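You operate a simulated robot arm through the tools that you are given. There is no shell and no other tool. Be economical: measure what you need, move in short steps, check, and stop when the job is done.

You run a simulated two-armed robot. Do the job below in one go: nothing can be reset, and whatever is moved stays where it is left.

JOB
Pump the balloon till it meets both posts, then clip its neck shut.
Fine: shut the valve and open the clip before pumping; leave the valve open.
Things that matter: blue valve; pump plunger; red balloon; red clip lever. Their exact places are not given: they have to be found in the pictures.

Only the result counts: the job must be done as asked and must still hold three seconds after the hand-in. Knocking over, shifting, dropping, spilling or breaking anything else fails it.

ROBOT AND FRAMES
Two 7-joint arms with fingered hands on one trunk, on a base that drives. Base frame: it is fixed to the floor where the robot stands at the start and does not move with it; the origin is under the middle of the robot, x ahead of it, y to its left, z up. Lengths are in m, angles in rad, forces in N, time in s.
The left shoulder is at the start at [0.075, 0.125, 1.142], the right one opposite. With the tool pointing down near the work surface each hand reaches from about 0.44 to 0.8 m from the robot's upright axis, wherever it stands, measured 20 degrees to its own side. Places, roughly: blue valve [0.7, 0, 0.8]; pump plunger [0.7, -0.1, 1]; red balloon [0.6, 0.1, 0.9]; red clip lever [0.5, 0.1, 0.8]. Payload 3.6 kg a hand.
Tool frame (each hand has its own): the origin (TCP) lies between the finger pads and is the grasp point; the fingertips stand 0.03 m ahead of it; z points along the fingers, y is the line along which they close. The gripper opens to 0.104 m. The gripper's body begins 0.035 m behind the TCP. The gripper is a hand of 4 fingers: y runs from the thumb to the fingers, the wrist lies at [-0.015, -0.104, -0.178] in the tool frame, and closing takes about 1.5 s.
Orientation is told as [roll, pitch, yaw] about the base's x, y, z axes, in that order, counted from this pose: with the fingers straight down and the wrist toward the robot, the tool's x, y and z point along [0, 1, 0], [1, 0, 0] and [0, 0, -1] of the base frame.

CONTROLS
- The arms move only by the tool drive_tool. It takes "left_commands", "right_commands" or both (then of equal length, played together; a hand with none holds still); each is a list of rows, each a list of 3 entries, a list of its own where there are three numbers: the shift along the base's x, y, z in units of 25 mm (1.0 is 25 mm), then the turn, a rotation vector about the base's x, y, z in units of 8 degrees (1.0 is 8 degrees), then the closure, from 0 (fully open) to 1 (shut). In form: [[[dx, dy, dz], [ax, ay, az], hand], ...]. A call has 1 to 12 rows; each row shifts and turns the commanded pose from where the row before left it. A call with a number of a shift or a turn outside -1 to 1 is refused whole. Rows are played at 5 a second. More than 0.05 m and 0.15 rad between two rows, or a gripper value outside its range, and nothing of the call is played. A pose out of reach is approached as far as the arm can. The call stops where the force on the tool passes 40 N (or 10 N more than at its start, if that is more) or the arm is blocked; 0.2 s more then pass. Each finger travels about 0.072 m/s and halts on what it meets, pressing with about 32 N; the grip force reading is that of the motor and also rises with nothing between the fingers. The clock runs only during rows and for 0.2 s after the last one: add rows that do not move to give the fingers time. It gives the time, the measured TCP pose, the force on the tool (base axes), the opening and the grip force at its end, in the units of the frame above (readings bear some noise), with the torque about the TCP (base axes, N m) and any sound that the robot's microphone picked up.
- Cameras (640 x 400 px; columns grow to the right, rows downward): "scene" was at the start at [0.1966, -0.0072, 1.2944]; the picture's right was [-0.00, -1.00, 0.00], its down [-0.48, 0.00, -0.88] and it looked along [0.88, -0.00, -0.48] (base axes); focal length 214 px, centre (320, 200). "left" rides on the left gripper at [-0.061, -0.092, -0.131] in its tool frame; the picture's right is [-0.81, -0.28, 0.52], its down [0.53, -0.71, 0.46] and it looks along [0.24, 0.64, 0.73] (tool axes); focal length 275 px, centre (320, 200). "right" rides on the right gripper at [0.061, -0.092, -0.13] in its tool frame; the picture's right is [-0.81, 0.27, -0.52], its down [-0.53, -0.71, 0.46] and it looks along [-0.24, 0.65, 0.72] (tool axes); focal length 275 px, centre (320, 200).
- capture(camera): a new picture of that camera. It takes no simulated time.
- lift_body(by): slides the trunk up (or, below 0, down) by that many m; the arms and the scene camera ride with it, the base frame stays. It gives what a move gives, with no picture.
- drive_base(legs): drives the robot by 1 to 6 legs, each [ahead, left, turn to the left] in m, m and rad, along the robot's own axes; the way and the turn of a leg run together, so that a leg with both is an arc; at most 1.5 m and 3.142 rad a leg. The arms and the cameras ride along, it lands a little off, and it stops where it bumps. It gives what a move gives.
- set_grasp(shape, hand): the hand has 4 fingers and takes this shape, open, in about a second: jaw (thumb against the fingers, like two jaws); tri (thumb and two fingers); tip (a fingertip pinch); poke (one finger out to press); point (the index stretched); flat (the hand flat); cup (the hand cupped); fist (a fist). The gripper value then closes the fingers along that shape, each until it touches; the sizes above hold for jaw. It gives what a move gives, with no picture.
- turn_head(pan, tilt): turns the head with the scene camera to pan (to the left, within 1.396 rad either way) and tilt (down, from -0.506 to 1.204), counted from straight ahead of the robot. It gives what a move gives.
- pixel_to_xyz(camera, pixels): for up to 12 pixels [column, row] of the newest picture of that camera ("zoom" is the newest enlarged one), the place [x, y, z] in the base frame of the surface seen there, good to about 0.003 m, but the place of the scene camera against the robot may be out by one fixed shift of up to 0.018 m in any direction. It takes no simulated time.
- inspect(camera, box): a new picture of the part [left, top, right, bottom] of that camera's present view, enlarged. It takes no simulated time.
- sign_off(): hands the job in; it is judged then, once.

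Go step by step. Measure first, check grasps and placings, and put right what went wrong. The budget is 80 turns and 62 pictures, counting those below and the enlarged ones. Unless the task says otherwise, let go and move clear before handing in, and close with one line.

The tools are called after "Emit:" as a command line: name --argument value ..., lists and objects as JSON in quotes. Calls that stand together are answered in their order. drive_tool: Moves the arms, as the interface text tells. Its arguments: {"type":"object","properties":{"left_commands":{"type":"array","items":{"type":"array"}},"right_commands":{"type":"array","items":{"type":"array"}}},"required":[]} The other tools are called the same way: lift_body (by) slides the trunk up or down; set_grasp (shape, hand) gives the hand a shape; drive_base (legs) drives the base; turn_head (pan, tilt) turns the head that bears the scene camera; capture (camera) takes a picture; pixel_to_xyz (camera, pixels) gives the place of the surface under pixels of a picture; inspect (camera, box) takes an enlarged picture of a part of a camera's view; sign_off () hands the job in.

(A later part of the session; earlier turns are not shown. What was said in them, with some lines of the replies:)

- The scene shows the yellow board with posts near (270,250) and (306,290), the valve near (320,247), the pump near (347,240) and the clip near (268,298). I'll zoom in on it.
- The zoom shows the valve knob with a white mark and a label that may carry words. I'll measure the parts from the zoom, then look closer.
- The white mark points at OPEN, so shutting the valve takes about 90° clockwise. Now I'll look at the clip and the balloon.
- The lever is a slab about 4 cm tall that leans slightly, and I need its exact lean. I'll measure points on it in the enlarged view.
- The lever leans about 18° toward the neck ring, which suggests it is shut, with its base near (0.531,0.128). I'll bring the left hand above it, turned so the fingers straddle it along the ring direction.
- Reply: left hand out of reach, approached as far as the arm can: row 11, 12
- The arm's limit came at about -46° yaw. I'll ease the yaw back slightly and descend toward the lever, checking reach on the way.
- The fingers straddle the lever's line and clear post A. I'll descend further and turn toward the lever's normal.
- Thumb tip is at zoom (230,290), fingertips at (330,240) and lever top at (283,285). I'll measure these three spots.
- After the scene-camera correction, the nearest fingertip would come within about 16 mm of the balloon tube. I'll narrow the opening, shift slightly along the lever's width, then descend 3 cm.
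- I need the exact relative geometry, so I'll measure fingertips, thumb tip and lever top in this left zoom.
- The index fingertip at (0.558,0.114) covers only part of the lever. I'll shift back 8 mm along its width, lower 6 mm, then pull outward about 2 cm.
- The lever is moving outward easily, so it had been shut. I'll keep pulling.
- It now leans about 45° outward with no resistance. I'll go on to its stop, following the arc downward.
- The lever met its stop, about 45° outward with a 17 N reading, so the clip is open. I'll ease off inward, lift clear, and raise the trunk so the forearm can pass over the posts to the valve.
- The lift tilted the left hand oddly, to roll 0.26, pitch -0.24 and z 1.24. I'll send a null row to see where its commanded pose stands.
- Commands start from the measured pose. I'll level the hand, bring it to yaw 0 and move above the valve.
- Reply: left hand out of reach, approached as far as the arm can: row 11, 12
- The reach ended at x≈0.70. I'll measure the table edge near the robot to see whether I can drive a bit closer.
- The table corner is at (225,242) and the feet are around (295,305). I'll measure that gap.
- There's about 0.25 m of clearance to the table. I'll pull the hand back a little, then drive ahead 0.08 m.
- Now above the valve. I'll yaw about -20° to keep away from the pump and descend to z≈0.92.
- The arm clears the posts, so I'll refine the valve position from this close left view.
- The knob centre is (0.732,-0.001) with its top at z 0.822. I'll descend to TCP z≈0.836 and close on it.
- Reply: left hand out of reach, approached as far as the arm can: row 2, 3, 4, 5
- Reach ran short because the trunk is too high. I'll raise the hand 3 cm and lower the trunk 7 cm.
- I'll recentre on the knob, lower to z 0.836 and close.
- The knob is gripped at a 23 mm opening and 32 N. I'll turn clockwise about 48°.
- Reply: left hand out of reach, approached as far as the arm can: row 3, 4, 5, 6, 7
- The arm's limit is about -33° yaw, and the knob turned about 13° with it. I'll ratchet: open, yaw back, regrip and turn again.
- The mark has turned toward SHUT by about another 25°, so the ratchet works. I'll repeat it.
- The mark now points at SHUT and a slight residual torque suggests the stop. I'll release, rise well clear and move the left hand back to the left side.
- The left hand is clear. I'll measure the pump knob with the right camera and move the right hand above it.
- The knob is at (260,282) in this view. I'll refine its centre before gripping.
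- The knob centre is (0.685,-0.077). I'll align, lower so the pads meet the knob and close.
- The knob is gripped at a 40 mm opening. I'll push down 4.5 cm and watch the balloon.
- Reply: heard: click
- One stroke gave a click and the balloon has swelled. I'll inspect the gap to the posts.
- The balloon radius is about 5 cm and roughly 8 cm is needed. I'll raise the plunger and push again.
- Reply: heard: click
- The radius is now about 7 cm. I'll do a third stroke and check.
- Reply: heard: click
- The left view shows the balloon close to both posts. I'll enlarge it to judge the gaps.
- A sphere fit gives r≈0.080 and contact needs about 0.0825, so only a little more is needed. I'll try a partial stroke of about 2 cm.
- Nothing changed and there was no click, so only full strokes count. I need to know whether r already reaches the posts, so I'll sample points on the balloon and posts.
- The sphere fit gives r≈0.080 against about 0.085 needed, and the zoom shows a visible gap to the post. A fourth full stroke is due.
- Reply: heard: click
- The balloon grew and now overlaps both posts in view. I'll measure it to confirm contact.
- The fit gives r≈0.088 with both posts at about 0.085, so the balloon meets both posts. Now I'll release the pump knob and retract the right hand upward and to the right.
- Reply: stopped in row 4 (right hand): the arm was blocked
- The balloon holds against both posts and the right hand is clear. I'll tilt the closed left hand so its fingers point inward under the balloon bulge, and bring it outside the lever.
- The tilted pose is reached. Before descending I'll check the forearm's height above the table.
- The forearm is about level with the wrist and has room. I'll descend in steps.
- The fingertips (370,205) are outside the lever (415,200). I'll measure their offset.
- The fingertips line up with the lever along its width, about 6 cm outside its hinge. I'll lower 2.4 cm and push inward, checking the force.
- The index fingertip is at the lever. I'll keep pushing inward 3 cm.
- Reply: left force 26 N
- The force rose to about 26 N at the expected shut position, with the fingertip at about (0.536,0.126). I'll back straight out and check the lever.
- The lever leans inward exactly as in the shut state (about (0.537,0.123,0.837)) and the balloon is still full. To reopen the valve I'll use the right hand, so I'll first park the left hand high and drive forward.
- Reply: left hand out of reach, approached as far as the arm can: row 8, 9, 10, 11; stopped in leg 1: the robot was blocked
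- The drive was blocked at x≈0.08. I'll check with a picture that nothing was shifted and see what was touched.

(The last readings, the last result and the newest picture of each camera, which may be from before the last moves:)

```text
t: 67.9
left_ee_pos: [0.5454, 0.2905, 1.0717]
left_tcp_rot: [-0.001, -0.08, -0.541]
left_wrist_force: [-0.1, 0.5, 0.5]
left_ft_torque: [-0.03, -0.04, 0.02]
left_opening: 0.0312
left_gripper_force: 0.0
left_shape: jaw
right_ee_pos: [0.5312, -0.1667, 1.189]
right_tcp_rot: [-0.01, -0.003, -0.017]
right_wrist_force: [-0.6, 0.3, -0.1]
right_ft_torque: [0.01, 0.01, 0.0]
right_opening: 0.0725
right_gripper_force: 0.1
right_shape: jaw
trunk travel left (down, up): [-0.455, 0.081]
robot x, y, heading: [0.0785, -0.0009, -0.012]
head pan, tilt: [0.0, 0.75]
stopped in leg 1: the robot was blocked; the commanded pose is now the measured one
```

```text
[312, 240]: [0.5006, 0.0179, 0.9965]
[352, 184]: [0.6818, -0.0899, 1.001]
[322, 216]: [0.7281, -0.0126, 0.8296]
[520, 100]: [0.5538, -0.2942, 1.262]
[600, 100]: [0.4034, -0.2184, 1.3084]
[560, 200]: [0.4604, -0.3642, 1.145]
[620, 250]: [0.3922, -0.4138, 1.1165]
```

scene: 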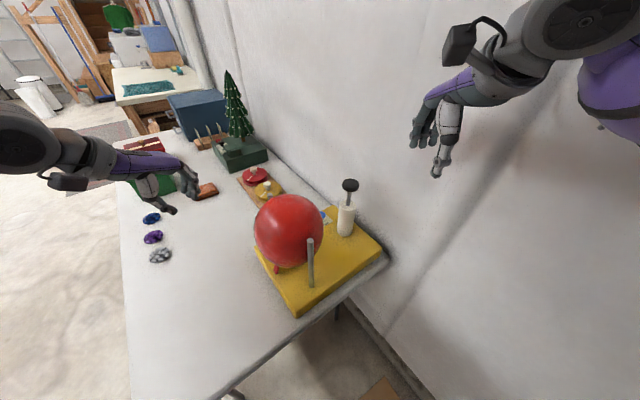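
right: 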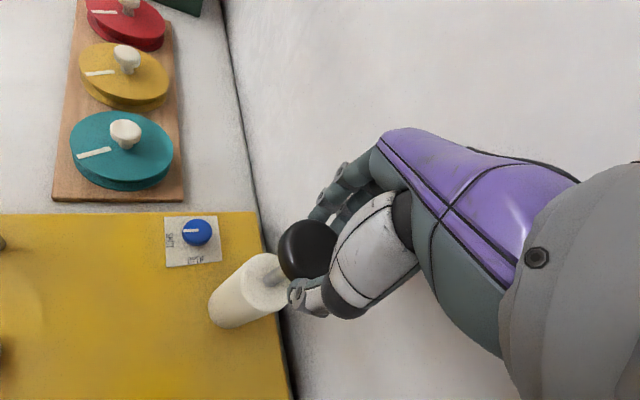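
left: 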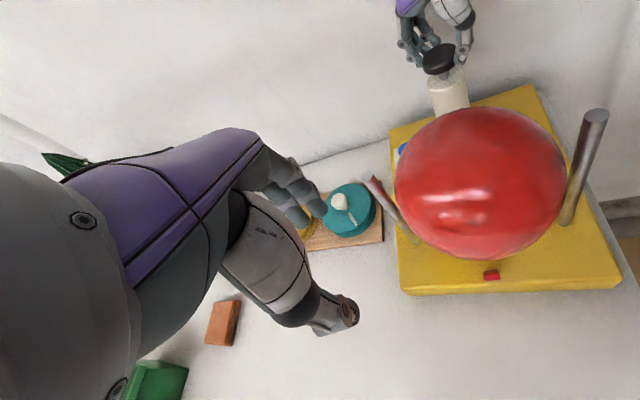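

Nothing moved, and it was the right elbow near the wall that blocked. From here I'll bring the right hand above the valve, tilted 20° so the wrist is over the knob, and pre-turned to -48° yaw.

Emit:
drive_tool --right_commands '[[[0.67, 0.55, -0.4], [0, 0.63, 0], 0.45], [[0.67, 0.55, -0.4], [0, 0.63, 0], 0.45], [[0.67, 0.55, -0.4], [0, 0.63, 0], 0.45], [[0.67, 0.55, -0.4], [0, 0.63, 0], 0.45], [[0.67, 0.55, -0.4], [0, 0, -0.75], 0.45], [[0.67, 0.55, -0.4], [0, 0, -0.75], 0.45], [[0.67, 0.55, -0.4], [0, 0, -0.75], 0.45], [[0.67, 0.55, -0.4], [0, 0, -0.75], 0.45], [[0.67, 0.55, -0.4], [0, 0, -0.75], 0.45], [[0.67, 0.55, -0.4], [0, 0, -0.75], 0.45], [[0.67, 0.55, -0.3], [0, 0, -0.75], 0.45], [[0.67, 0.55, -0.3], [0, 0, -0.75], 0.45]]'

```text
t: 70.5
left_ee_pos: [0.5598, 0.2768, 1.0673]
left_tcp_rot: [0.001, -0.061, -0.542]
left_wrist_force: [-0.1, 0.1, 0.2]
left_ft_torque: [0.01, 0.01, 0.02]
left_opening: 0.0311
left_gripper_force: 0.0
left_shape: jaw
right_ee_pos: [0.7301, -0.0181, 1.0614]
right_tcp_rot: [-0.004, 0.362, -0.845]
right_wrist_force: [-0.3, -0.6, -0.5]
right_ft_torque: [0.05, 0.03, 0.01]
right_opening: 0.0575
right_gripper_force: 0.0
right_shape: jaw
right hand out of reach, approached as far as the arm can: row 12
trunk travel left (down, up): [-0.455, 0.081]
robot x, y, heading: [0.0822, 0.0015, -0.013]
head pan, tilt: [0.0, 0.75]
```

The pose is reached, just at the reach limit. With the elbow now pulled in I'll drive 4 cm ahead and descend over the knob.

Emit:
drive_base --legs '[[0.04, 0, 0]]'

Emit:
capture --camera "right"

Emit:
pixel_to_xyz --camera "right" --pixels '[[320, 200], [240, 300]]'

```text
t: 71.4
left_ee_pos: [0.5981, 0.2781, 1.0673]
left_tcp_rot: [0.001, -0.061, -0.537]
left_wrist_force: [0.7, 0.3, -1.0]
left_ft_torque: [0.01, 0.03, 0.01]
left_opening: 0.0311
left_gripper_force: 0.1
left_shape: jaw
right_ee_pos: [0.7685, -0.0183, 1.0618]
right_tcp_rot: [-0.005, 0.364, -0.844]
right_wrist_force: [0.4, -0.2, -1.5]
right_ft_torque: [0.03, 0.0, 0.01]
right_opening: 0.0576
right_gripper_force: 0.0
right_shape: jaw
trunk travel left (down, up): [-0.455, 0.081]
robot x, y, heading: [0.1209, -0.0009, -0.012]
head pan, tilt: [0.0, 0.75]
```

```text
6 pictures are left
```

right: 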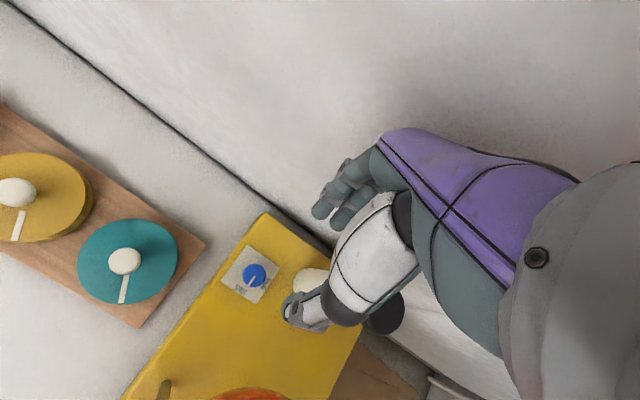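

```text
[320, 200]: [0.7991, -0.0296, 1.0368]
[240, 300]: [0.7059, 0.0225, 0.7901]
```

The knob is visible at (254,274). I'll shift over it and descend to z≈0.846.

Emit:
drive_tool --right_commands '[[[-0.63, 0.24, -0.3], [0, 0, 0], 0.45], [[-0.63, 0.24, -0.9], [0, 0, 0], 0.45], [[0, 0, -0.96], [0, 0, 0], 0.45], [[0, 0, -0.96], [0, 0, 0], 0.45], [[0, 0, -0.96], [0, 0, 0], 0.45], [[0, 0, -0.96], [0, 0, 0], 0.45], [[0, 0, -0.96], [0, 0, 0], 0.45], [[0, 0, -0.96], [0, 0, 0], 0.45], [[0, 0, -0.5], [0, 0, 0], 0.45], [[0, 0, 0], [0, 0, 0], 0.45]]'

Emit:
capture --camera "right"

```text
t: 73.6
left_ee_pos: [0.5973, 0.2786, 1.0679]
left_tcp_rot: [0.0, -0.062, -0.537]
left_wrist_force: [0.5, -0.3, 0.6]
left_ft_torque: [-0.01, 0.01, 0.02]
left_opening: 0.0311
left_gripper_force: 0.0
left_shape: jaw
right_ee_pos: [0.7379, -0.006, 0.8751]
right_tcp_rot: [-0.004, 0.361, -0.845]
right_wrist_force: [0.2, 0.0, 0.3]
right_ft_torque: [0.0, 0.01, 0.01]
right_opening: 0.0574
right_gripper_force: 0.0
right_shape: jaw
trunk travel left (down, up): [-0.455, 0.081]
robot x, y, heading: [0.1207, 0.0007, -0.007]
head pan, tilt: [0.0, 0.75]
```

```text
5 pictures are left
```

right: 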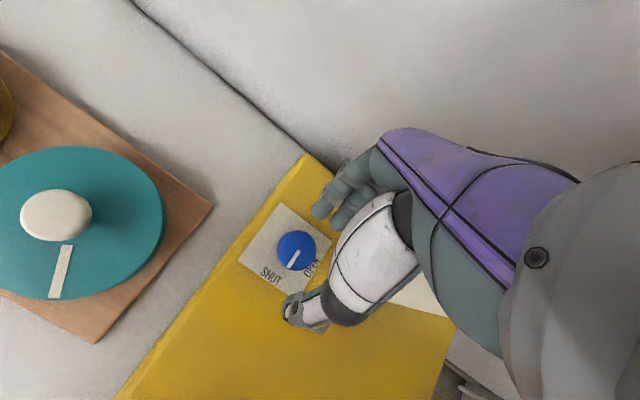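

The knob (296,250) lies between the thumb and fingers. I'll lower 3.5 cm and grip.

Emit:
drive_tool --right_commands '[[[0, 0, -0.7], [0, 0, 0], 0.45], [[0, 0, -0.7], [0, 0, 0], 0.45], [[0, 0, 0], [0, 0, 0], 0.6], [[0, 0, 0], [0, 0, 0], 1], [[0, 0, 0], [0, 0, 0], 1], [[0, 0, 0], [0, 0, 0], 1]]'

```text
t: 75.0
left_ee_pos: [0.5985, 0.2792, 1.0684]
left_tcp_rot: [0.002, -0.064, -0.538]
left_wrist_force: [0.0, 1.1, 0.7]
left_ft_torque: [0.01, 0.02, -0.04]
left_opening: 0.0312
left_gripper_force: 0.0
left_shape: jaw
right_ee_pos: [0.7368, -0.0062, 0.8393]
right_tcp_rot: [-0.004, 0.364, -0.843]
right_wrist_force: [-1.4, 0.5, 6.8]
right_ft_torque: [0.11, 0.11, -0.01]
right_opening: 0.0253
right_gripper_force: 32.1
right_shape: jaw
trunk travel left (down, up): [-0.455, 0.081]
robot x, y, heading: [0.1231, 0.0056, -0.013]
head pan, tilt: [0.0, 0.75]
```

Gripped at a 25 mm opening. I'll turn counter-clockwise, following the knob axis.

Emit:
drive_tool --right_commands '[[[0.02, 0.03, 0], [0, 0, 0.9], 1], [[0.02, 0.03, 0], [0, 0, 0.9], 1], [[0.01, 0.04, 0], [0, 0, 0.9], 1], [[0.01, 0.04, 0], [0, 0, 0.9], 1], [[0, 0.04, 0], [0, 0, 0.9], 1], [[0, 0.04, 0], [0, 0, 0.9], 1], [[0, 0.04, 0], [0, 0, 0.9], 1]]'

```text
t: 76.6
left_ee_pos: [0.5977, 0.277, 1.0672]
left_tcp_rot: [0.003, -0.063, -0.537]
left_wrist_force: [0.4, 0.6, 0.3]
left_ft_torque: [-0.04, 0.02, 0.0]
left_opening: 0.031
left_gripper_force: 0.0
left_shape: jaw
right_ee_pos: [0.7396, -0.0, 0.8407]
right_tcp_rot: [-0.003, 0.361, 0.036]
right_wrist_force: [3.4, -8.8, 12.0]
right_ft_torque: [-0.38, 0.22, -0.01]
right_opening: 0.0244
right_gripper_force: 32.1
right_shape: jaw
trunk travel left (down, up): [-0.455, 0.081]
robot x, y, heading: [0.1219, 0.0026, -0.01]
head pan, tilt: [0.0, 0.75]
```

The hand turned 50° without trouble. I'll continue about 30°.

Emit:
drive_tool --right_commands '[[[0, 0.04, 0], [0, 0, 0.9], 1], [[0, 0.04, 0], [0, 0, 0.9], 1], [[-0.01, 0.04, 0], [0, 0, 0.9], 1], [[-0.01, 0.03, 0], [0, 0, 0.7], 1]]'

Emit:
capture --camera "right"

```text
t: 77.6
left_ee_pos: [0.5974, 0.2771, 1.0682]
left_tcp_rot: [0.004, -0.061, -0.537]
left_wrist_force: [-0.4, -0.5, 1.2]
left_ft_torque: [-0.02, 0.01, -0.01]
left_opening: 0.0314
left_gripper_force: 0.1
left_shape: jaw
right_ee_pos: [0.7391, 0.0019, 0.8411]
right_tcp_rot: [-0.003, 0.362, 0.462]
right_wrist_force: [1.7, -10.3, 13.7]
right_ft_torque: [-0.54, 0.14, 0.01]
right_opening: 0.0231
right_gripper_force: 32.0
right_shape: jaw
trunk travel left (down, up): [-0.455, 0.081]
robot x, y, heading: [0.1202, 0.0042, -0.015]
head pan, tilt: [0.0, 0.75]
```

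```text
4 pictures are left
```

right: 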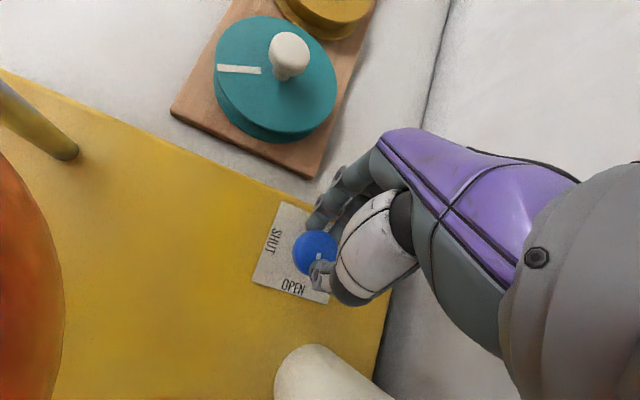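

75° done, with the mark now heading to OPEN near (318,258). I'll turn further to reach the stop.

Emit:
drive_tool --right_commands '[[[-0.01, 0.02, 0], [0, 0, 0.8], 1], [[-0.01, 0.02, 0], [0, 0, 0.8], 1], [[-0.01, 0.02, 0], [0, 0, 0.8], 1]]'

```text
t: 78.4
left_ee_pos: [0.5988, 0.2769, 1.0676]
left_tcp_rot: [0.004, -0.063, -0.538]
left_wrist_force: [0.2, -0.3, 0.7]
left_ft_torque: [0.01, 0.01, 0.0]
left_opening: 0.031
left_gripper_force: 0.0
left_shape: jaw
right_ee_pos: [0.739, 0.0032, 0.8414]
right_tcp_rot: [-0.006, 0.363, 0.461]
right_wrist_force: [3.1, -10.5, 13.8]
right_ft_torque: [-0.6, 0.13, 0.01]
right_opening: 0.0232
right_gripper_force: 31.8
right_shape: jaw
right hand out of reach, approached as far as the arm can: row 1, 2, 3
trunk travel left (down, up): [-0.455, 0.081]
robot x, y, heading: [0.1246, 0.0041, -0.013]
head pan, tilt: [0.0, 0.75]
```

That is the arm's limit at +26°. I'll release, yaw back 36° and regrip.

Emit:
drive_tool --right_commands '[[[0, 0, 0], [0, 0, 0], 0.5], [[0, 0, 0], [0, 0, 0], 0.5], [[0, -0.04, 0], [0, 0, -0.9], 0.5], [[0, -0.04, 0], [0, 0, -0.9], 0.5], [[0, -0.04, 0], [0, 0, -0.9], 0.5], [[0, -0.04, 0], [0, 0, -0.9], 0.5], [[0, -0.04, 0], [0, 0, -0.9], 0.5], [[0, 0, 0], [0, 0, 0], 0.5]]'

Emit:
inspect --camera "right" --box '[220, 180, 400, 320]'

```text
t: 80.2
left_ee_pos: [0.598, 0.2784, 1.0664]
left_tcp_rot: [0.003, -0.06, -0.538]
left_wrist_force: [-0.7, 0.5, 0.3]
left_ft_torque: [0.0, -0.01, -0.01]
left_opening: 0.0311
left_gripper_force: 0.0
left_shape: jaw
right_ee_pos: [0.7379, 0.0008, 0.8393]
right_tcp_rot: [-0.005, 0.363, -0.171]
right_wrist_force: [-0.3, 0.2, -0.2]
right_ft_torque: [-0.02, -0.01, -0.01]
right_opening: 0.0518
right_gripper_force: 0.1
right_shape: jaw
trunk travel left (down, up): [-0.455, 0.081]
robot x, y, heading: [0.1195, 0.0031, -0.011]
head pan, tilt: [0.0, 0.75]
```

```text
2.86 times, centred on (310, 250) of right
```

zoom: 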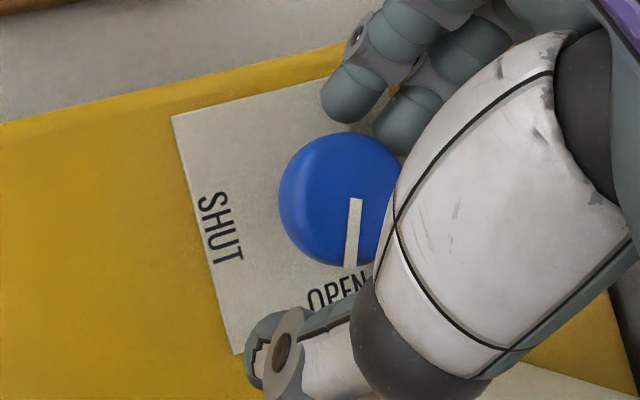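

The mark still lacks about 15–20° to OPEN. I'll regrip and turn the rest of the way to the stop.

Emit:
drive_tool --right_commands '[[[0, 0, 0], [0, 0, 0], 0.8], [[0, 0, 0], [0, 0, 0], 1], [[0, 0, 0], [0, 0, 0], 1], [[0, 0.04, 0], [0, 0, 0.9], 1], [[0, 0.04, 0], [0, 0, 0.9], 1], [[0, 0.04, 0], [0, 0, 0.9], 1], [[0, 0.04, 0], [0, 0, 0.6], 1], [[0, 0, 0], [0, 0, 0], 1]]'

Emit:
drive_tool --right_commands '[[[0, 0, 0], [0, 0, 0], 0.5], [[0, 0, 0], [0, 0, 0], 0.45], [[0, 0, 0.6], [0, 0, 0], 0.45], [[0, 0, 1], [0, 0, 0], 0.45], [[0, 0, 1], [0, 0, 0], 0.45]]'

Emit:
inspect --camera "right" --box '[200, 160, 400, 320]'

```text
t: 82.0
left_ee_pos: [0.5981, 0.2786, 1.067]
left_tcp_rot: [0.002, -0.062, -0.537]
left_wrist_force: [0.7, 0.3, 0.9]
left_ft_torque: [0.0, 0.02, 0.01]
left_opening: 0.0313
left_gripper_force: 0.0
left_shape: jaw
right_ee_pos: [0.7374, 0.0044, 0.8412]
right_tcp_rot: [-0.005, 0.361, 0.293]
right_wrist_force: [1.8, -6.4, 11.4]
right_ft_torque: [-0.24, 0.22, -0.13]
right_opening: 0.0251
right_gripper_force: 31.8
right_shape: jaw
trunk travel left (down, up): [-0.455, 0.081]
robot x, y, heading: [0.1222, 0.0039, -0.013]
head pan, tilt: [0.0, 0.75]
```

```text
t: 83.2
left_ee_pos: [0.5981, 0.2795, 1.0685]
left_tcp_rot: [0.002, -0.064, -0.538]
left_wrist_force: [-0.8, 0.5, -0.4]
left_ft_torque: [0.02, 0.02, 0.0]
left_opening: 0.0311
left_gripper_force: 0.1
left_shape: jaw
right_ee_pos: [0.7355, 0.0054, 0.906]
right_tcp_rot: [-0.005, 0.364, 0.293]
right_wrist_force: [-1.1, -0.1, 0.0]
right_ft_torque: [0.03, 0.02, 0.0]
right_opening: 0.0569
right_gripper_force: 0.2
right_shape: jaw
trunk travel left (down, up): [-0.455, 0.081]
robot x, y, heading: [0.124, 0.0013, -0.014]
head pan, tilt: [0.0, 0.75]
```

```text
2.50 times, centred on (300, 240) of right
```

zoom: 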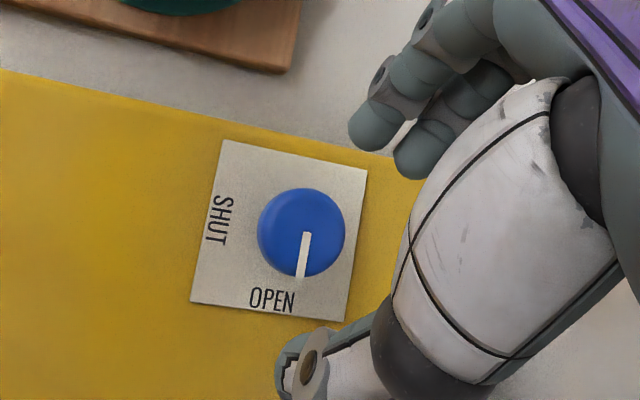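

The mark is parallel to the label edge and points at OPEN. I'll lift the right hand straight up and away, then check the result.

Emit:
drive_tool --right_commands '[[[0, 0, 1], [0, 0, 0], 0.45], [[0, 0, 1], [0, 0, 0], 0.45], [[0, 0, 1], [0, 0, 0], 0.45], [[0, 0, 1], [0, 0, 0], 0.45], [[0, 0, 1], [0, 0, 0], 0.45], [[0, 0, 1], [0, 0, 0], 0.45], [[0, 0, 1], [0, 0, 0], 0.45], [[-0.5, -0.5, 0.8], [0, 0, 0], 0.45], [[-0.6, -0.6, 0.3], [0, 0, -0.3], 0.45], [[-0.6, -0.6, 0.3], [0, 0, -0.3], 0.45], [[-0.6, -0.6, 0], [0, 0, -0.3], 0.45]]'

Emit:
inspect --camera "scene" --box '[200, 140, 420, 320]'

Emit:
pixel_to_xyz --camera "zoom" --pixels '[[260, 150], [230, 200], [200, 150], [280, 100]]'

```text
t: 85.6
left_ee_pos: [0.5974, 0.277, 1.0682]
left_tcp_rot: [0.0, -0.059, -0.539]
left_wrist_force: [-0.4, 0.2, 0.5]
left_ft_torque: [0.01, -0.01, -0.03]
left_opening: 0.0311
left_gripper_force: 0.1
left_shape: jaw
right_ee_pos: [0.6792, -0.0523, 1.1127]
right_tcp_rot: [-0.003, 0.362, 0.169]
right_wrist_force: [0.3, -0.5, -0.3]
right_ft_torque: [0.01, -0.02, 0.04]
right_opening: 0.0569
right_gripper_force: 0.1
right_shape: jaw
trunk travel left (down, up): [-0.455, 0.081]
robot x, y, heading: [0.1182, 0.0049, -0.018]
head pan, tilt: [0.0, 0.75]
```

```text
2.22 times, centred on (310, 230) of scene
```

zoom: 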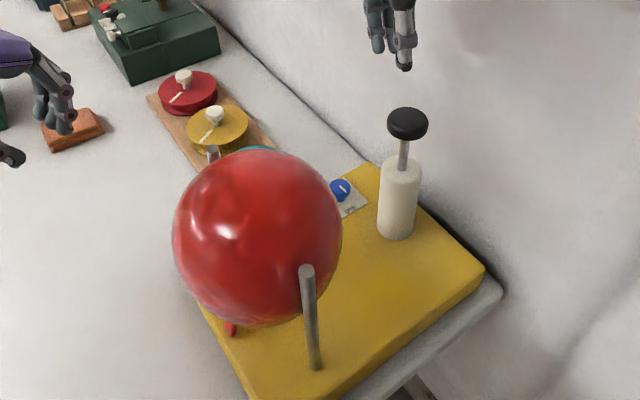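

```text
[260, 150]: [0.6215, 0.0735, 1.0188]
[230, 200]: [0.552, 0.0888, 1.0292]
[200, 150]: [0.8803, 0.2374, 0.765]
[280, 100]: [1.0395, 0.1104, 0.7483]
```

With the valve open the balloon is still full (top z≈1.024, unchanged) and touches both posts. The lever is shut and both hands are clear, so I'm handing in.

Emit:
sign_off

```text
The job is handed in.
```

I pumped the balloon until it met both posts (four full strokes), clipped its neck shut and left the valve open. The valve was shut and the clip opened before pumping, and the balloon was still full when I handed in.
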